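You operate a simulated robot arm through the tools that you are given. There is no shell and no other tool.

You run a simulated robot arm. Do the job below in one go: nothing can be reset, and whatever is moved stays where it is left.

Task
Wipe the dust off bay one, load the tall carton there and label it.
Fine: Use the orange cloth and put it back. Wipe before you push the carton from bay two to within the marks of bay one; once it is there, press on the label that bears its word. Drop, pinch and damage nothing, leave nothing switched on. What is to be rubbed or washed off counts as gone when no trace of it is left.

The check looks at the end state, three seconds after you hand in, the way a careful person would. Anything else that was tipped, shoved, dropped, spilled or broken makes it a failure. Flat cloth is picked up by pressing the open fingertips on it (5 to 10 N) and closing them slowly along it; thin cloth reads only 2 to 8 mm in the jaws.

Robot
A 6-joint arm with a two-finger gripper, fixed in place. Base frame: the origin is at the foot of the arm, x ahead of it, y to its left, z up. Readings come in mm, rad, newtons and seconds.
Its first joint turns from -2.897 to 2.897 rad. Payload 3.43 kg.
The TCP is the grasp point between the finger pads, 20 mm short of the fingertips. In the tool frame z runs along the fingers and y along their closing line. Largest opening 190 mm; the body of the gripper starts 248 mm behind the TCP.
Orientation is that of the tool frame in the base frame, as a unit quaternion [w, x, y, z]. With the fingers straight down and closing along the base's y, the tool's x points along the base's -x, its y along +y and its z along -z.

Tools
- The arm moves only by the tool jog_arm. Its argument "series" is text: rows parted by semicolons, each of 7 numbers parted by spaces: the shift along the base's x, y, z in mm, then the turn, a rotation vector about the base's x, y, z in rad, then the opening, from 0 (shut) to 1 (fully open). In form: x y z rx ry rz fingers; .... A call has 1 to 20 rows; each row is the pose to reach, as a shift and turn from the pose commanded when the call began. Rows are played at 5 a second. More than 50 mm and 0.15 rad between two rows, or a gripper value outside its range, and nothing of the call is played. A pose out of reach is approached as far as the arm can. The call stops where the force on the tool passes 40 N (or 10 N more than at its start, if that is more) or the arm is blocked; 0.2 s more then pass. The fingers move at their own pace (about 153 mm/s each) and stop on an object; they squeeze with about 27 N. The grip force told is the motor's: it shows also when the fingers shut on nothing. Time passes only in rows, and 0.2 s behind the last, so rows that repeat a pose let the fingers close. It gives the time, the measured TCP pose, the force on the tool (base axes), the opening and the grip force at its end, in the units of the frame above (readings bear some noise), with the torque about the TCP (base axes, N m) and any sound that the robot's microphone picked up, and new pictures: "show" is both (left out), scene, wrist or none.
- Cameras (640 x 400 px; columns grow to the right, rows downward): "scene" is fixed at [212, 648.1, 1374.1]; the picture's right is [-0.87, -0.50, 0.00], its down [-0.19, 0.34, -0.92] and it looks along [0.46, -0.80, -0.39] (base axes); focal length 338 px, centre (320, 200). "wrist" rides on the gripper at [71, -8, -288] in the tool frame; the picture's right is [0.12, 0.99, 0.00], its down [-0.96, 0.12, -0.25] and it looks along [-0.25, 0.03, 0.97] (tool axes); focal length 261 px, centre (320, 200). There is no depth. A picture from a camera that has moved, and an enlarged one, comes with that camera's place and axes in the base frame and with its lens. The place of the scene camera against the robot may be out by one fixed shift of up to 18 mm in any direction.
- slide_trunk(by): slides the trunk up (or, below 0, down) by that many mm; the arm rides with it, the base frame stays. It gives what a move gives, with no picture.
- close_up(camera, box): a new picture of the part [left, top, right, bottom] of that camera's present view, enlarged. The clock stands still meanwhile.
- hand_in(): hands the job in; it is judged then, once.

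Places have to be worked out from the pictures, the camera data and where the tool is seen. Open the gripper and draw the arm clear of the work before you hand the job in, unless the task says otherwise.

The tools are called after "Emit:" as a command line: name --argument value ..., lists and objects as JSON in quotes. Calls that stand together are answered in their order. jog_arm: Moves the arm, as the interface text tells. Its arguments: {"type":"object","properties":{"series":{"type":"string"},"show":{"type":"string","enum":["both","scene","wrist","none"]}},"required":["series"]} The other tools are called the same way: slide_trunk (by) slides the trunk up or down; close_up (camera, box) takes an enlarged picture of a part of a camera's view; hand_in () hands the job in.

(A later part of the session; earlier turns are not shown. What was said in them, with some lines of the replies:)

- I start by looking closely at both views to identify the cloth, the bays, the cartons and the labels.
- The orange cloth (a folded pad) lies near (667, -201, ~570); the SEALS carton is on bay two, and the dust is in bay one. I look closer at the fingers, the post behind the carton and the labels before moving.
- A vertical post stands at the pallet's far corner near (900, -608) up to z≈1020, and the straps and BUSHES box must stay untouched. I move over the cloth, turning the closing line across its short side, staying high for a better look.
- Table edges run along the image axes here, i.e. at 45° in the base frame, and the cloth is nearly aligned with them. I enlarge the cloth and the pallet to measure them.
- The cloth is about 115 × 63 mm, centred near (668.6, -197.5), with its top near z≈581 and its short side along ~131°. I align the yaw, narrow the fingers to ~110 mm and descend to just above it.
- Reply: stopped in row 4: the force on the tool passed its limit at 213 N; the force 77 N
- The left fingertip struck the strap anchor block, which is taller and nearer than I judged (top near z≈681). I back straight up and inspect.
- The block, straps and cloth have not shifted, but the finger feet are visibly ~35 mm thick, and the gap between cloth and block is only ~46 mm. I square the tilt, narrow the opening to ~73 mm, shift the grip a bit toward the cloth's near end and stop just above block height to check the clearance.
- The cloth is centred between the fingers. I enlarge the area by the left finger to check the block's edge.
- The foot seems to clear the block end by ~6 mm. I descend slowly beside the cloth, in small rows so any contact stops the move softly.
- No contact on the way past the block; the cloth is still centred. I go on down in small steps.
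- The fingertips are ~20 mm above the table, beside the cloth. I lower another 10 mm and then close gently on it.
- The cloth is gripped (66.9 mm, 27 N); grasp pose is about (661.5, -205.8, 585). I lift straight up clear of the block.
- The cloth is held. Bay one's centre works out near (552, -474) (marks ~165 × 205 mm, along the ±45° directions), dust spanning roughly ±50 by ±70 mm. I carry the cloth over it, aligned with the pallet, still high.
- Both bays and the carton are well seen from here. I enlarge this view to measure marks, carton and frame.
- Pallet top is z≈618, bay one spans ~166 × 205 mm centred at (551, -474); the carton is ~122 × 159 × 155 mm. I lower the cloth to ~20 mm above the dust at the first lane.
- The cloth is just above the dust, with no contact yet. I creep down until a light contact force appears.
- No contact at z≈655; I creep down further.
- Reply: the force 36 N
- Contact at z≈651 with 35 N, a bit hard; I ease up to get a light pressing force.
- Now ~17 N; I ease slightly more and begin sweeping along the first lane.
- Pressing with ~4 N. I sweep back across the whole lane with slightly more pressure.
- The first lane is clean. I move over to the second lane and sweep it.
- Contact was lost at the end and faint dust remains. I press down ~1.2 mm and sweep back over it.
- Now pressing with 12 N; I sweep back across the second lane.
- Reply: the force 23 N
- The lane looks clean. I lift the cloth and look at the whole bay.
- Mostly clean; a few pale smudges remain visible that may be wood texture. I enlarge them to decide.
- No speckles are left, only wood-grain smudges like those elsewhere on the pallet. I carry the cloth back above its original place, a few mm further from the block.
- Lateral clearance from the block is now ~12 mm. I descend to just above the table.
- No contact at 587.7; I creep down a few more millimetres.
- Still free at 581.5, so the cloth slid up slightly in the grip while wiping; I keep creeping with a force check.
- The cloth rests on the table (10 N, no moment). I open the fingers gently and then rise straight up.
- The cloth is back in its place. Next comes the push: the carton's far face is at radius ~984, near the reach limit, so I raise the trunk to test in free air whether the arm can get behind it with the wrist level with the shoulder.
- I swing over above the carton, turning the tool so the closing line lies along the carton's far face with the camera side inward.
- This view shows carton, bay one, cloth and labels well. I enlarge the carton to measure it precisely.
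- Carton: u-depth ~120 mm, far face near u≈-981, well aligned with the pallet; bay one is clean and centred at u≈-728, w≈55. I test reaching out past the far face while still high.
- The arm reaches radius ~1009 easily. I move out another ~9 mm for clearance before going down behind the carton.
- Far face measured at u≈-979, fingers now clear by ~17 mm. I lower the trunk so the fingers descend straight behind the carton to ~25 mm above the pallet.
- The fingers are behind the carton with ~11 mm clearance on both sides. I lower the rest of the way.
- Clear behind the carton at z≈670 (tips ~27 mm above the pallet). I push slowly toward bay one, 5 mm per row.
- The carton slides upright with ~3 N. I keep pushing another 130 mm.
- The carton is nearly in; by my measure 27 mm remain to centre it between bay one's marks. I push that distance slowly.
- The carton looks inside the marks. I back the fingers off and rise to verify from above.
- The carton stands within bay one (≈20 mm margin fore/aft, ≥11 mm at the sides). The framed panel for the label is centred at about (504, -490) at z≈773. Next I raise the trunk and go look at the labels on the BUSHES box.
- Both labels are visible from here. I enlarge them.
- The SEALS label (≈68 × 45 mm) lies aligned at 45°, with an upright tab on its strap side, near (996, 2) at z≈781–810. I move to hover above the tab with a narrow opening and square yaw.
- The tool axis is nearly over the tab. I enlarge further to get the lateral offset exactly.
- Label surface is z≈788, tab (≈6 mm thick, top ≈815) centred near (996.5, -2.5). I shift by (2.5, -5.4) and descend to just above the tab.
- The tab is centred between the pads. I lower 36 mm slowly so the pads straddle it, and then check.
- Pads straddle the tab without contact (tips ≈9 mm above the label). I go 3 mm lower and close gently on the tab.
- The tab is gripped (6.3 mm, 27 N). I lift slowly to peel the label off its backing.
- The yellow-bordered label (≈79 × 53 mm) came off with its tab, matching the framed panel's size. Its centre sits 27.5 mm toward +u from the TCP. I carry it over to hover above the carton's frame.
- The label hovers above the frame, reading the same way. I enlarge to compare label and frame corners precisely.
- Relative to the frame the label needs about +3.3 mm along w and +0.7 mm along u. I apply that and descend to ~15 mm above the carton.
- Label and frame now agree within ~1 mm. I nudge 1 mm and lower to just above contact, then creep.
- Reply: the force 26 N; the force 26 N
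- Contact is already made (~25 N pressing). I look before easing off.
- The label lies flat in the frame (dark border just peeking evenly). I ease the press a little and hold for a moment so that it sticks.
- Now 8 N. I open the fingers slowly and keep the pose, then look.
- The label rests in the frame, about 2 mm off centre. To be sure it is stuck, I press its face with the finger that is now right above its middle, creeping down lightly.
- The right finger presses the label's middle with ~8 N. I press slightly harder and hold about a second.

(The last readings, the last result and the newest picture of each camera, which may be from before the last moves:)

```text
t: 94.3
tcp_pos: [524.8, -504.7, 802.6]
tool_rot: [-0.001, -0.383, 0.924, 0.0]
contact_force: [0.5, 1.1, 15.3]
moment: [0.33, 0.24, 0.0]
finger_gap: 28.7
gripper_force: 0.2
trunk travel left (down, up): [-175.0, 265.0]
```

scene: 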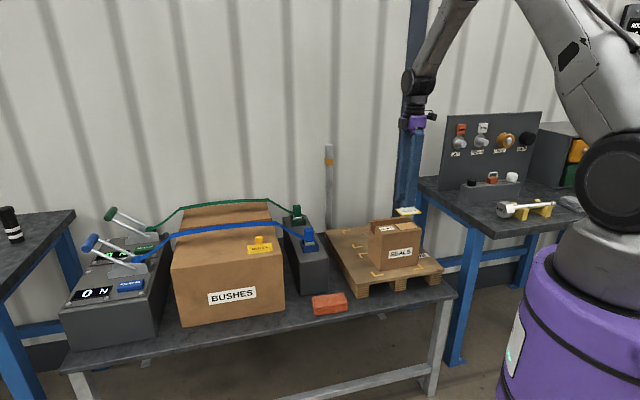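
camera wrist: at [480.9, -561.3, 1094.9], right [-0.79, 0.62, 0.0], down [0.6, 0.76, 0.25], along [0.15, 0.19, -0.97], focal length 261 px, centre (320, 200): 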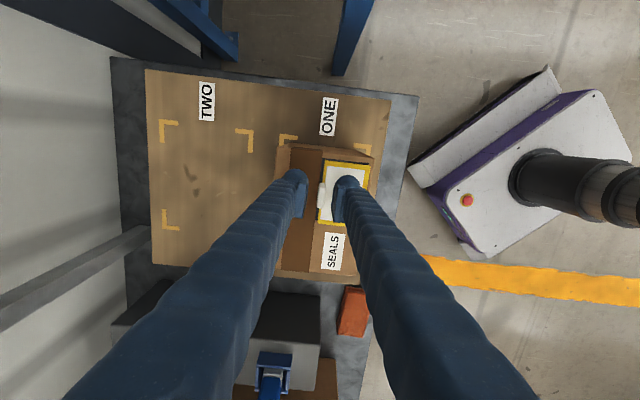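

Pressed with 15 N over the label's centre. Now I lift straight off and look at the result.

Emit:
jog_arm --series "0 0 2 0 0 0 0.15; 0 0 6 0 0 0 0.15; 0 0 14 0 0 0 0.15; 0 0 28 0 0 0 0.15; 0 0 50 0 0 0 0.15; 0 0 80 0 0 0 0.15; 0 0 120 0 0 0 0.15; 0 0 120 0 0 0 0.15"

Emit:
close_up --camera "wrist" --box '[270, 110, 390, 240]'

Emit:
close_up --camera "scene" --box '[340, 190, 450, 300]'

```text
t: 96.1
tcp_pos: [526.1, -506.7, 923.0]
tool_rot: [-0.002, -0.382, 0.924, -0.001]
contact_force: [0.2, -0.4, 0.2]
moment: [-0.06, -0.03, 0.01]
finger_gap: 28.5
gripper_force: 0.0
trunk travel left (down, up): [-175.0, 265.0]
camera wrist: at [481.3, -562.6, 1211.4], right [-0.79, 0.62, 0.0], down [0.6, 0.76, 0.25], along [0.15, 0.19, -0.97], focal length 261 px, centre (320, 200)
```

scene: 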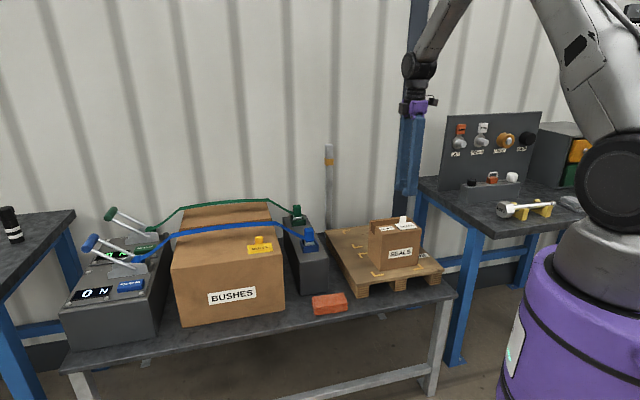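
wrist: 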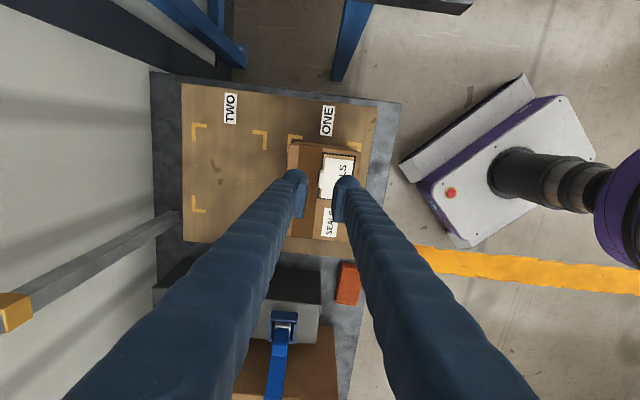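

```text
3.08 times, centred on (330, 175) of wrist
camera zoom: at [481.3, -562.6, 1211.4], right [-0.79, 0.62, 0.0], down [0.6, 0.76, 0.25], along [0.15, 0.19, -0.97], focal length 802 px, centre (289, 277)
```

zoom: 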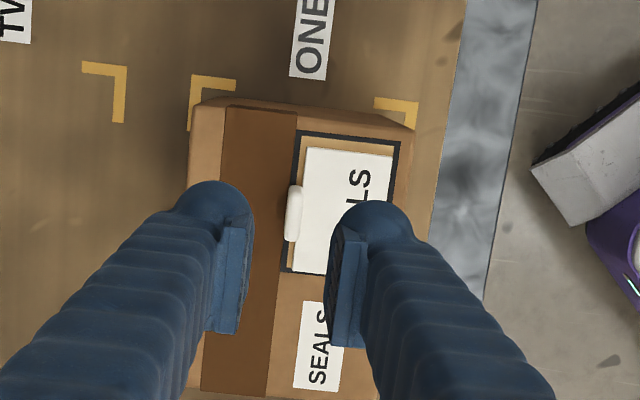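

```text
3.64 times, centred on (395, 245) of scene
camera zoom: at [212.0, 648.1, 1374.1], right [-0.87, -0.5, 0.0], down [-0.19, 0.34, -0.92], along [0.46, -0.8, -0.39], focal length 1229 px, centre (47, 36)
```

zoom: 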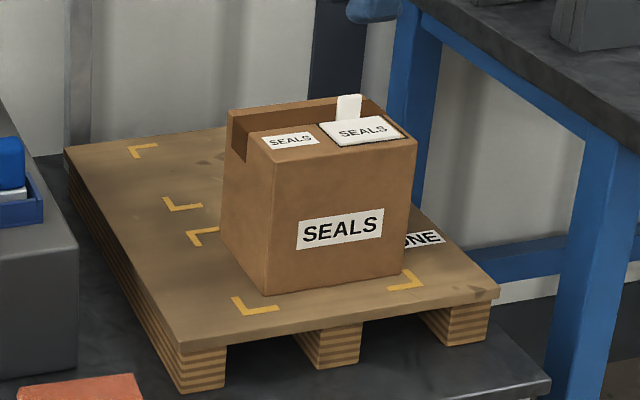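

The yellow margin is gone and the label now sits stuck within the dark frame. I draw the arm back and up, clear of everything, and inspect the whole scene.

Emit:
jog_arm --series "-5 20 20 0 0 0 0.3; -10 50 40 0 0 0 0.5; -15 85 60 0 0 0 0.5; -20 120 80 0 0 0 0.5; -25 160 100 0 0 0 0.5; -30 200 110 0 0 0 0.5; -30 240 110 0 0 0 0.5; -30 240 110 0 0 0 0.5"

Emit:
close_up --camera "scene" --box '[370, 210, 430, 260]'

Emit:
close_up --camera "scene" --box '[60, 180, 320, 350]'

Emit:
close_up --camera "scene" --box '[290, 190, 470, 320]'

```text
t: 97.9
tcp_pos: [494.7, -263.9, 1032.5]
tool_rot: [0.0, -0.383, 0.924, 0.0]
contact_force: [0.3, 0.9, -0.3]
moment: [-0.07, 0.03, -0.01]
finger_gap: 94.7
gripper_force: 0.0
trunk travel left (down, up): [-175.0, 265.0]
camera wrist: at [450.1, -320.0, 1321.5], right [-0.79, 0.62, 0.0], down [0.6, 0.76, 0.25], along [0.15, 0.19, -0.97], focal length 261 px, centre (320, 200)
```

scene: 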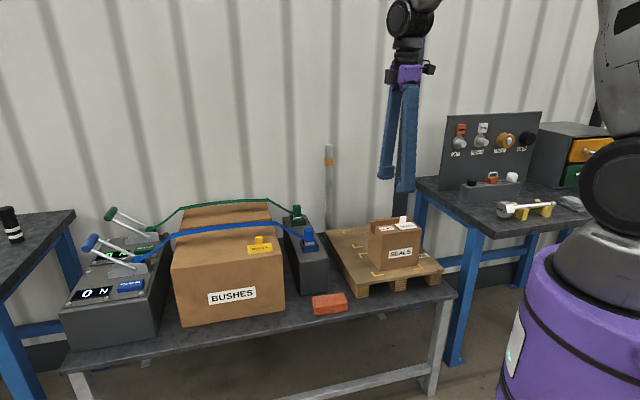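
wrist: 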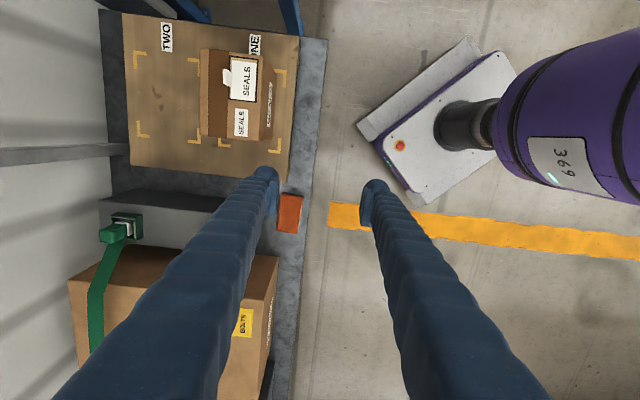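

```text
8.00 times, centred on (400, 235) of scene
camera zoom: at [212.0, 648.1, 1374.1], right [-0.87, -0.5, 0.0], down [-0.19, 0.34, -0.92], along [0.46, -0.8, -0.39], focal length 2703 px, centre (-320, -80)
```

zoom: 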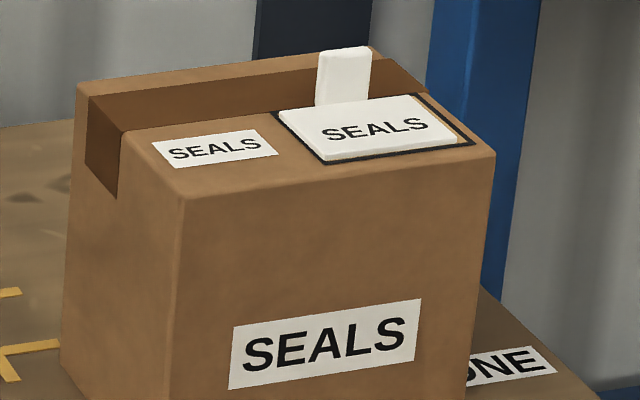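

```text
2.35 times, centred on (190, 265) of scene
camera zoom: at [212.0, 648.1, 1374.1], right [-0.87, -0.5, 0.0], down [-0.19, 0.34, -0.92], along [0.46, -0.8, -0.39], focal length 795 px, centre (626, 47)
```

zoom: 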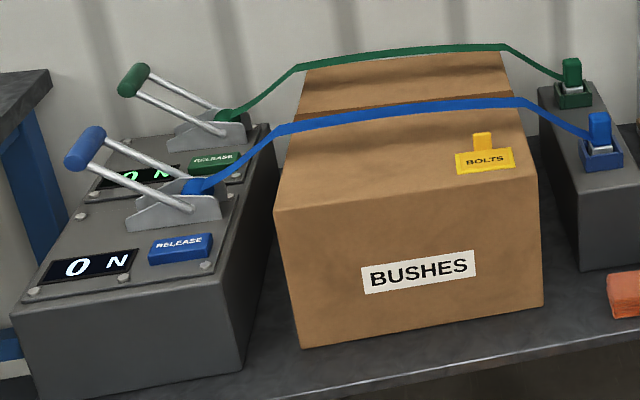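

```text
3.08 times, centred on (380, 255) of scene
camera zoom: at [212.0, 648.1, 1374.1], right [-0.87, -0.5, 0.0], down [-0.19, 0.34, -0.92], along [0.46, -0.8, -0.39], focal length 1040 px, centre (135, 31)
```

zoom: 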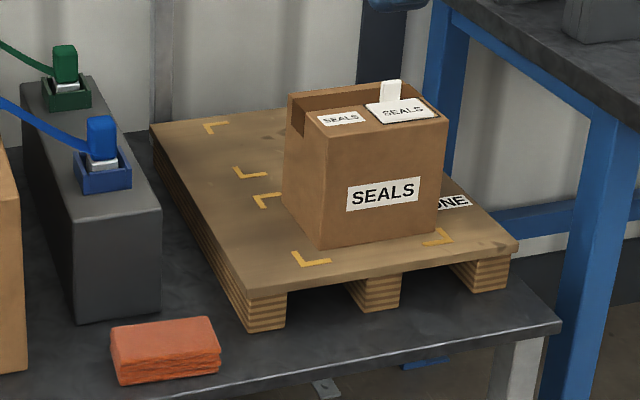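

Nothing else has shifted, and the label is in the frame. I check the carton's position in the marks and the label once more from above.

Emit:
close_up --camera "wrist" --box '[180, 30, 300, 160]'

Emit:
close_up --camera "wrist" --box '[90, 0, 330, 240]'

```text
3.08 times, centred on (240, 95) of wrist
camera zoom: at [450.1, -320.0, 1321.5], right [-0.79, 0.62, 0.0], down [0.6, 0.76, 0.25], along [0.15, 0.19, -0.97], focal length 802 px, centre (566, 523)
```

zoom: 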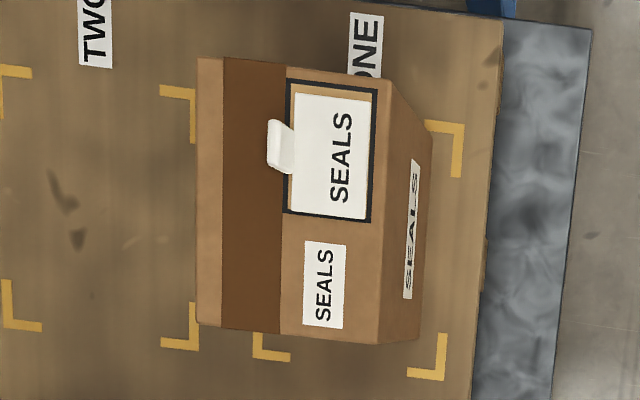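

```text
1.67 times, centred on (210, 120) of wrist
camera zoom: at [450.1, -320.0, 1321.5], right [-0.79, 0.62, 0.0], down [0.6, 0.76, 0.25], along [0.15, 0.19, -0.97], focal length 434 px, centre (503, 333)
```

zoom: 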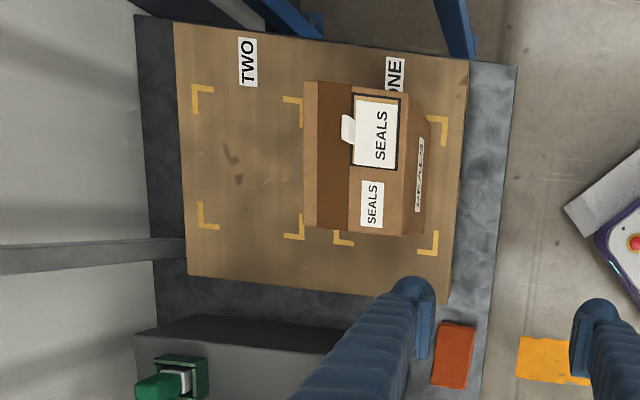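

The label is inside the frame. The carton's one side is close to a mark, so I enlarge those corners to verify the margin.

Emit:
close_up --camera "wrist" --box '[235, 40, 285, 90]'

Emit:
close_up --camera "wrist" --box '[220, 110, 280, 160]'

Emit:
close_up --camera "scene" --box '[385, 245, 435, 285]'

```text
8.00 times, centred on (260, 65) of wrist
camera zoom: at [450.1, -320.0, 1321.5], right [-0.79, 0.62, 0.0], down [0.6, 0.76, 0.25], along [0.15, 0.19, -0.97], focal length 2085 px, centre (800, 1280)
```

zoom: 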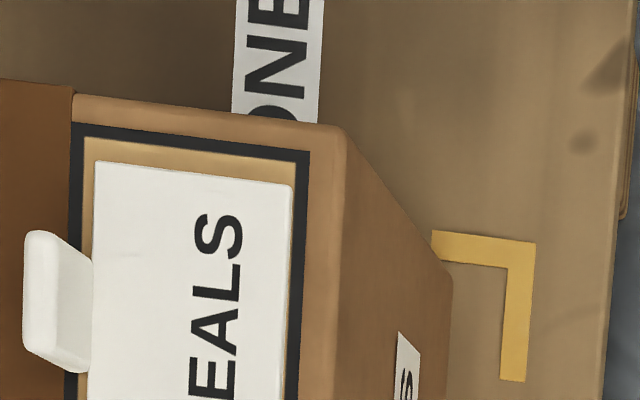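

```text
8.00 times, centred on (250, 135) of wrist
camera zoom: at [450.1, -320.0, 1321.5], right [-0.79, 0.62, 0.0], down [0.6, 0.76, 0.25], along [0.15, 0.19, -0.97], focal length 2085 px, centre (880, 720)
```

zoom: 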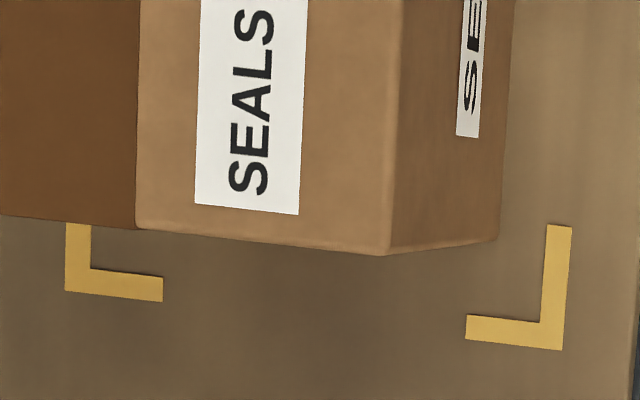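

```text
10.00 times, centred on (410, 265) of scene
camera zoom: at [212.0, 648.1, 1374.1], right [-0.87, -0.5, 0.0], down [-0.19, 0.34, -0.92], along [0.46, -0.8, -0.39], focal length 3379 px, centre (-580, -450)
```

zoom: 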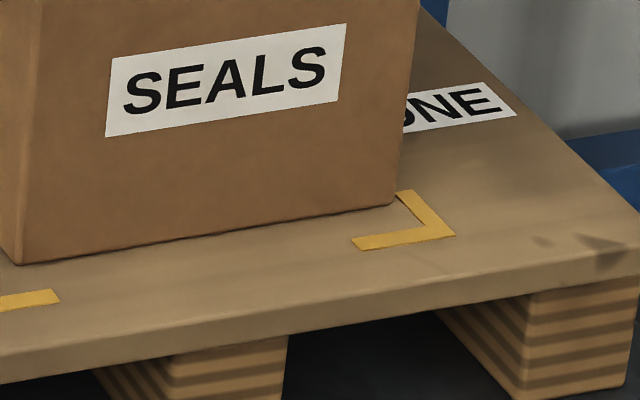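

The carton is inside all marks (≥5 mm inside even the inner edges), the label is stuck within its frame, and the cloth lies back in its place. I open the gripper fully and lift the arm a bit further away before handing in.

Emit:
jog_arm --series "0 20 20 0 0 0 0.7; 0 45 40 0 0 0 1; 0 60 60 0 0 0 1; 0 60 60 0 0 0 1; 0 60 60 0 0 0 1" --show "both"

```text
t: 99.1
tcp_pos: [496.2, -204.1, 1092.1]
tool_rot: [-0.001, -0.383, 0.924, 0.0]
contact_force: [-0.4, 0.4, 0.2]
moment: [0.01, 0.03, 0.01]
finger_gap: 189.9
gripper_force: 0.0
trunk travel left (down, up): [-175.0, 265.0]
camera wrist: at [451.1, -260.8, 1381.4], right [-0.79, 0.62, 0.0], down [0.6, 0.76, 0.25], along [0.15, 0.19, -0.97], focal length 261 px, centre (320, 200)
```

scene: 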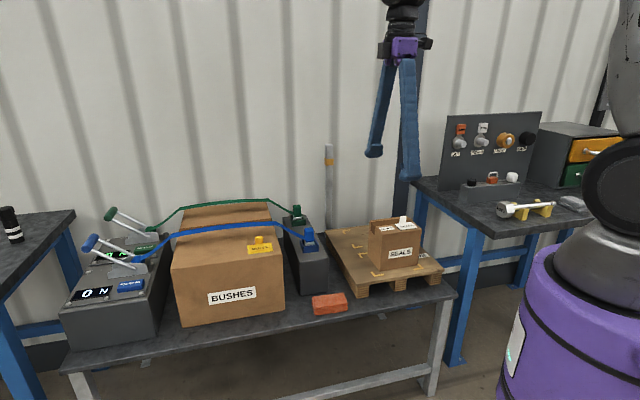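
wrist: 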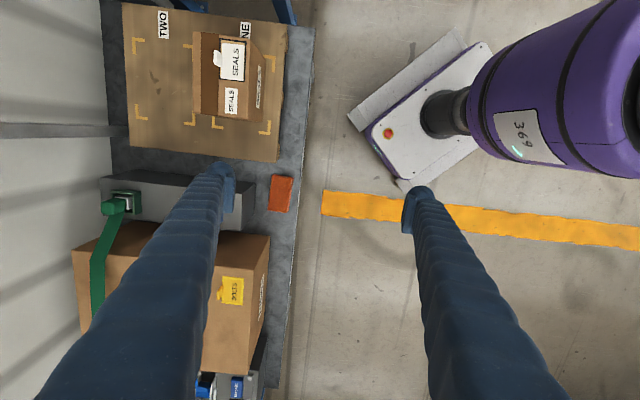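

Bay one is wiped clean, the carton is loaded and labelled, the cloth is back, the gripper is open and the arm is clear. I hand the job in.

Emit:
hand_in

```text
The job is handed in.
```

I've handed the job in: bay one is wiped, the carton is loaded and labelled, and the cloth is back. I don't have the check's verdict.

- **Dust:** Bay one was wiped with the orange cloth before the carton was moved. Close-ups afterwards showed no speckles, only wood-grain smudges like those elsewhere on the pallet.
- **Cloth:** It lies within about 7 mm of where it was.
- **Carton:** It was pushed upright from bay two and sits inside all of bay one's marks. The tightest side is about 5 mm inside the inner edge of a mark.
- **Label:** The SEALS label is pressed onto the carton's framed panel. It sits about 3 mm off centre, overlapping the frame line slightly on one side, and stays within the frame.

**Mishap:** On the first descent to the cloth, a fingertip struck the strap anchor block, peaking at 213 N. Close-ups showed no sign that the block, the straps or anything else had moved, and I saw no mark from the hit.

At hand-in the gripper was open, the arm was clear of the work, and I had switched nothing on.
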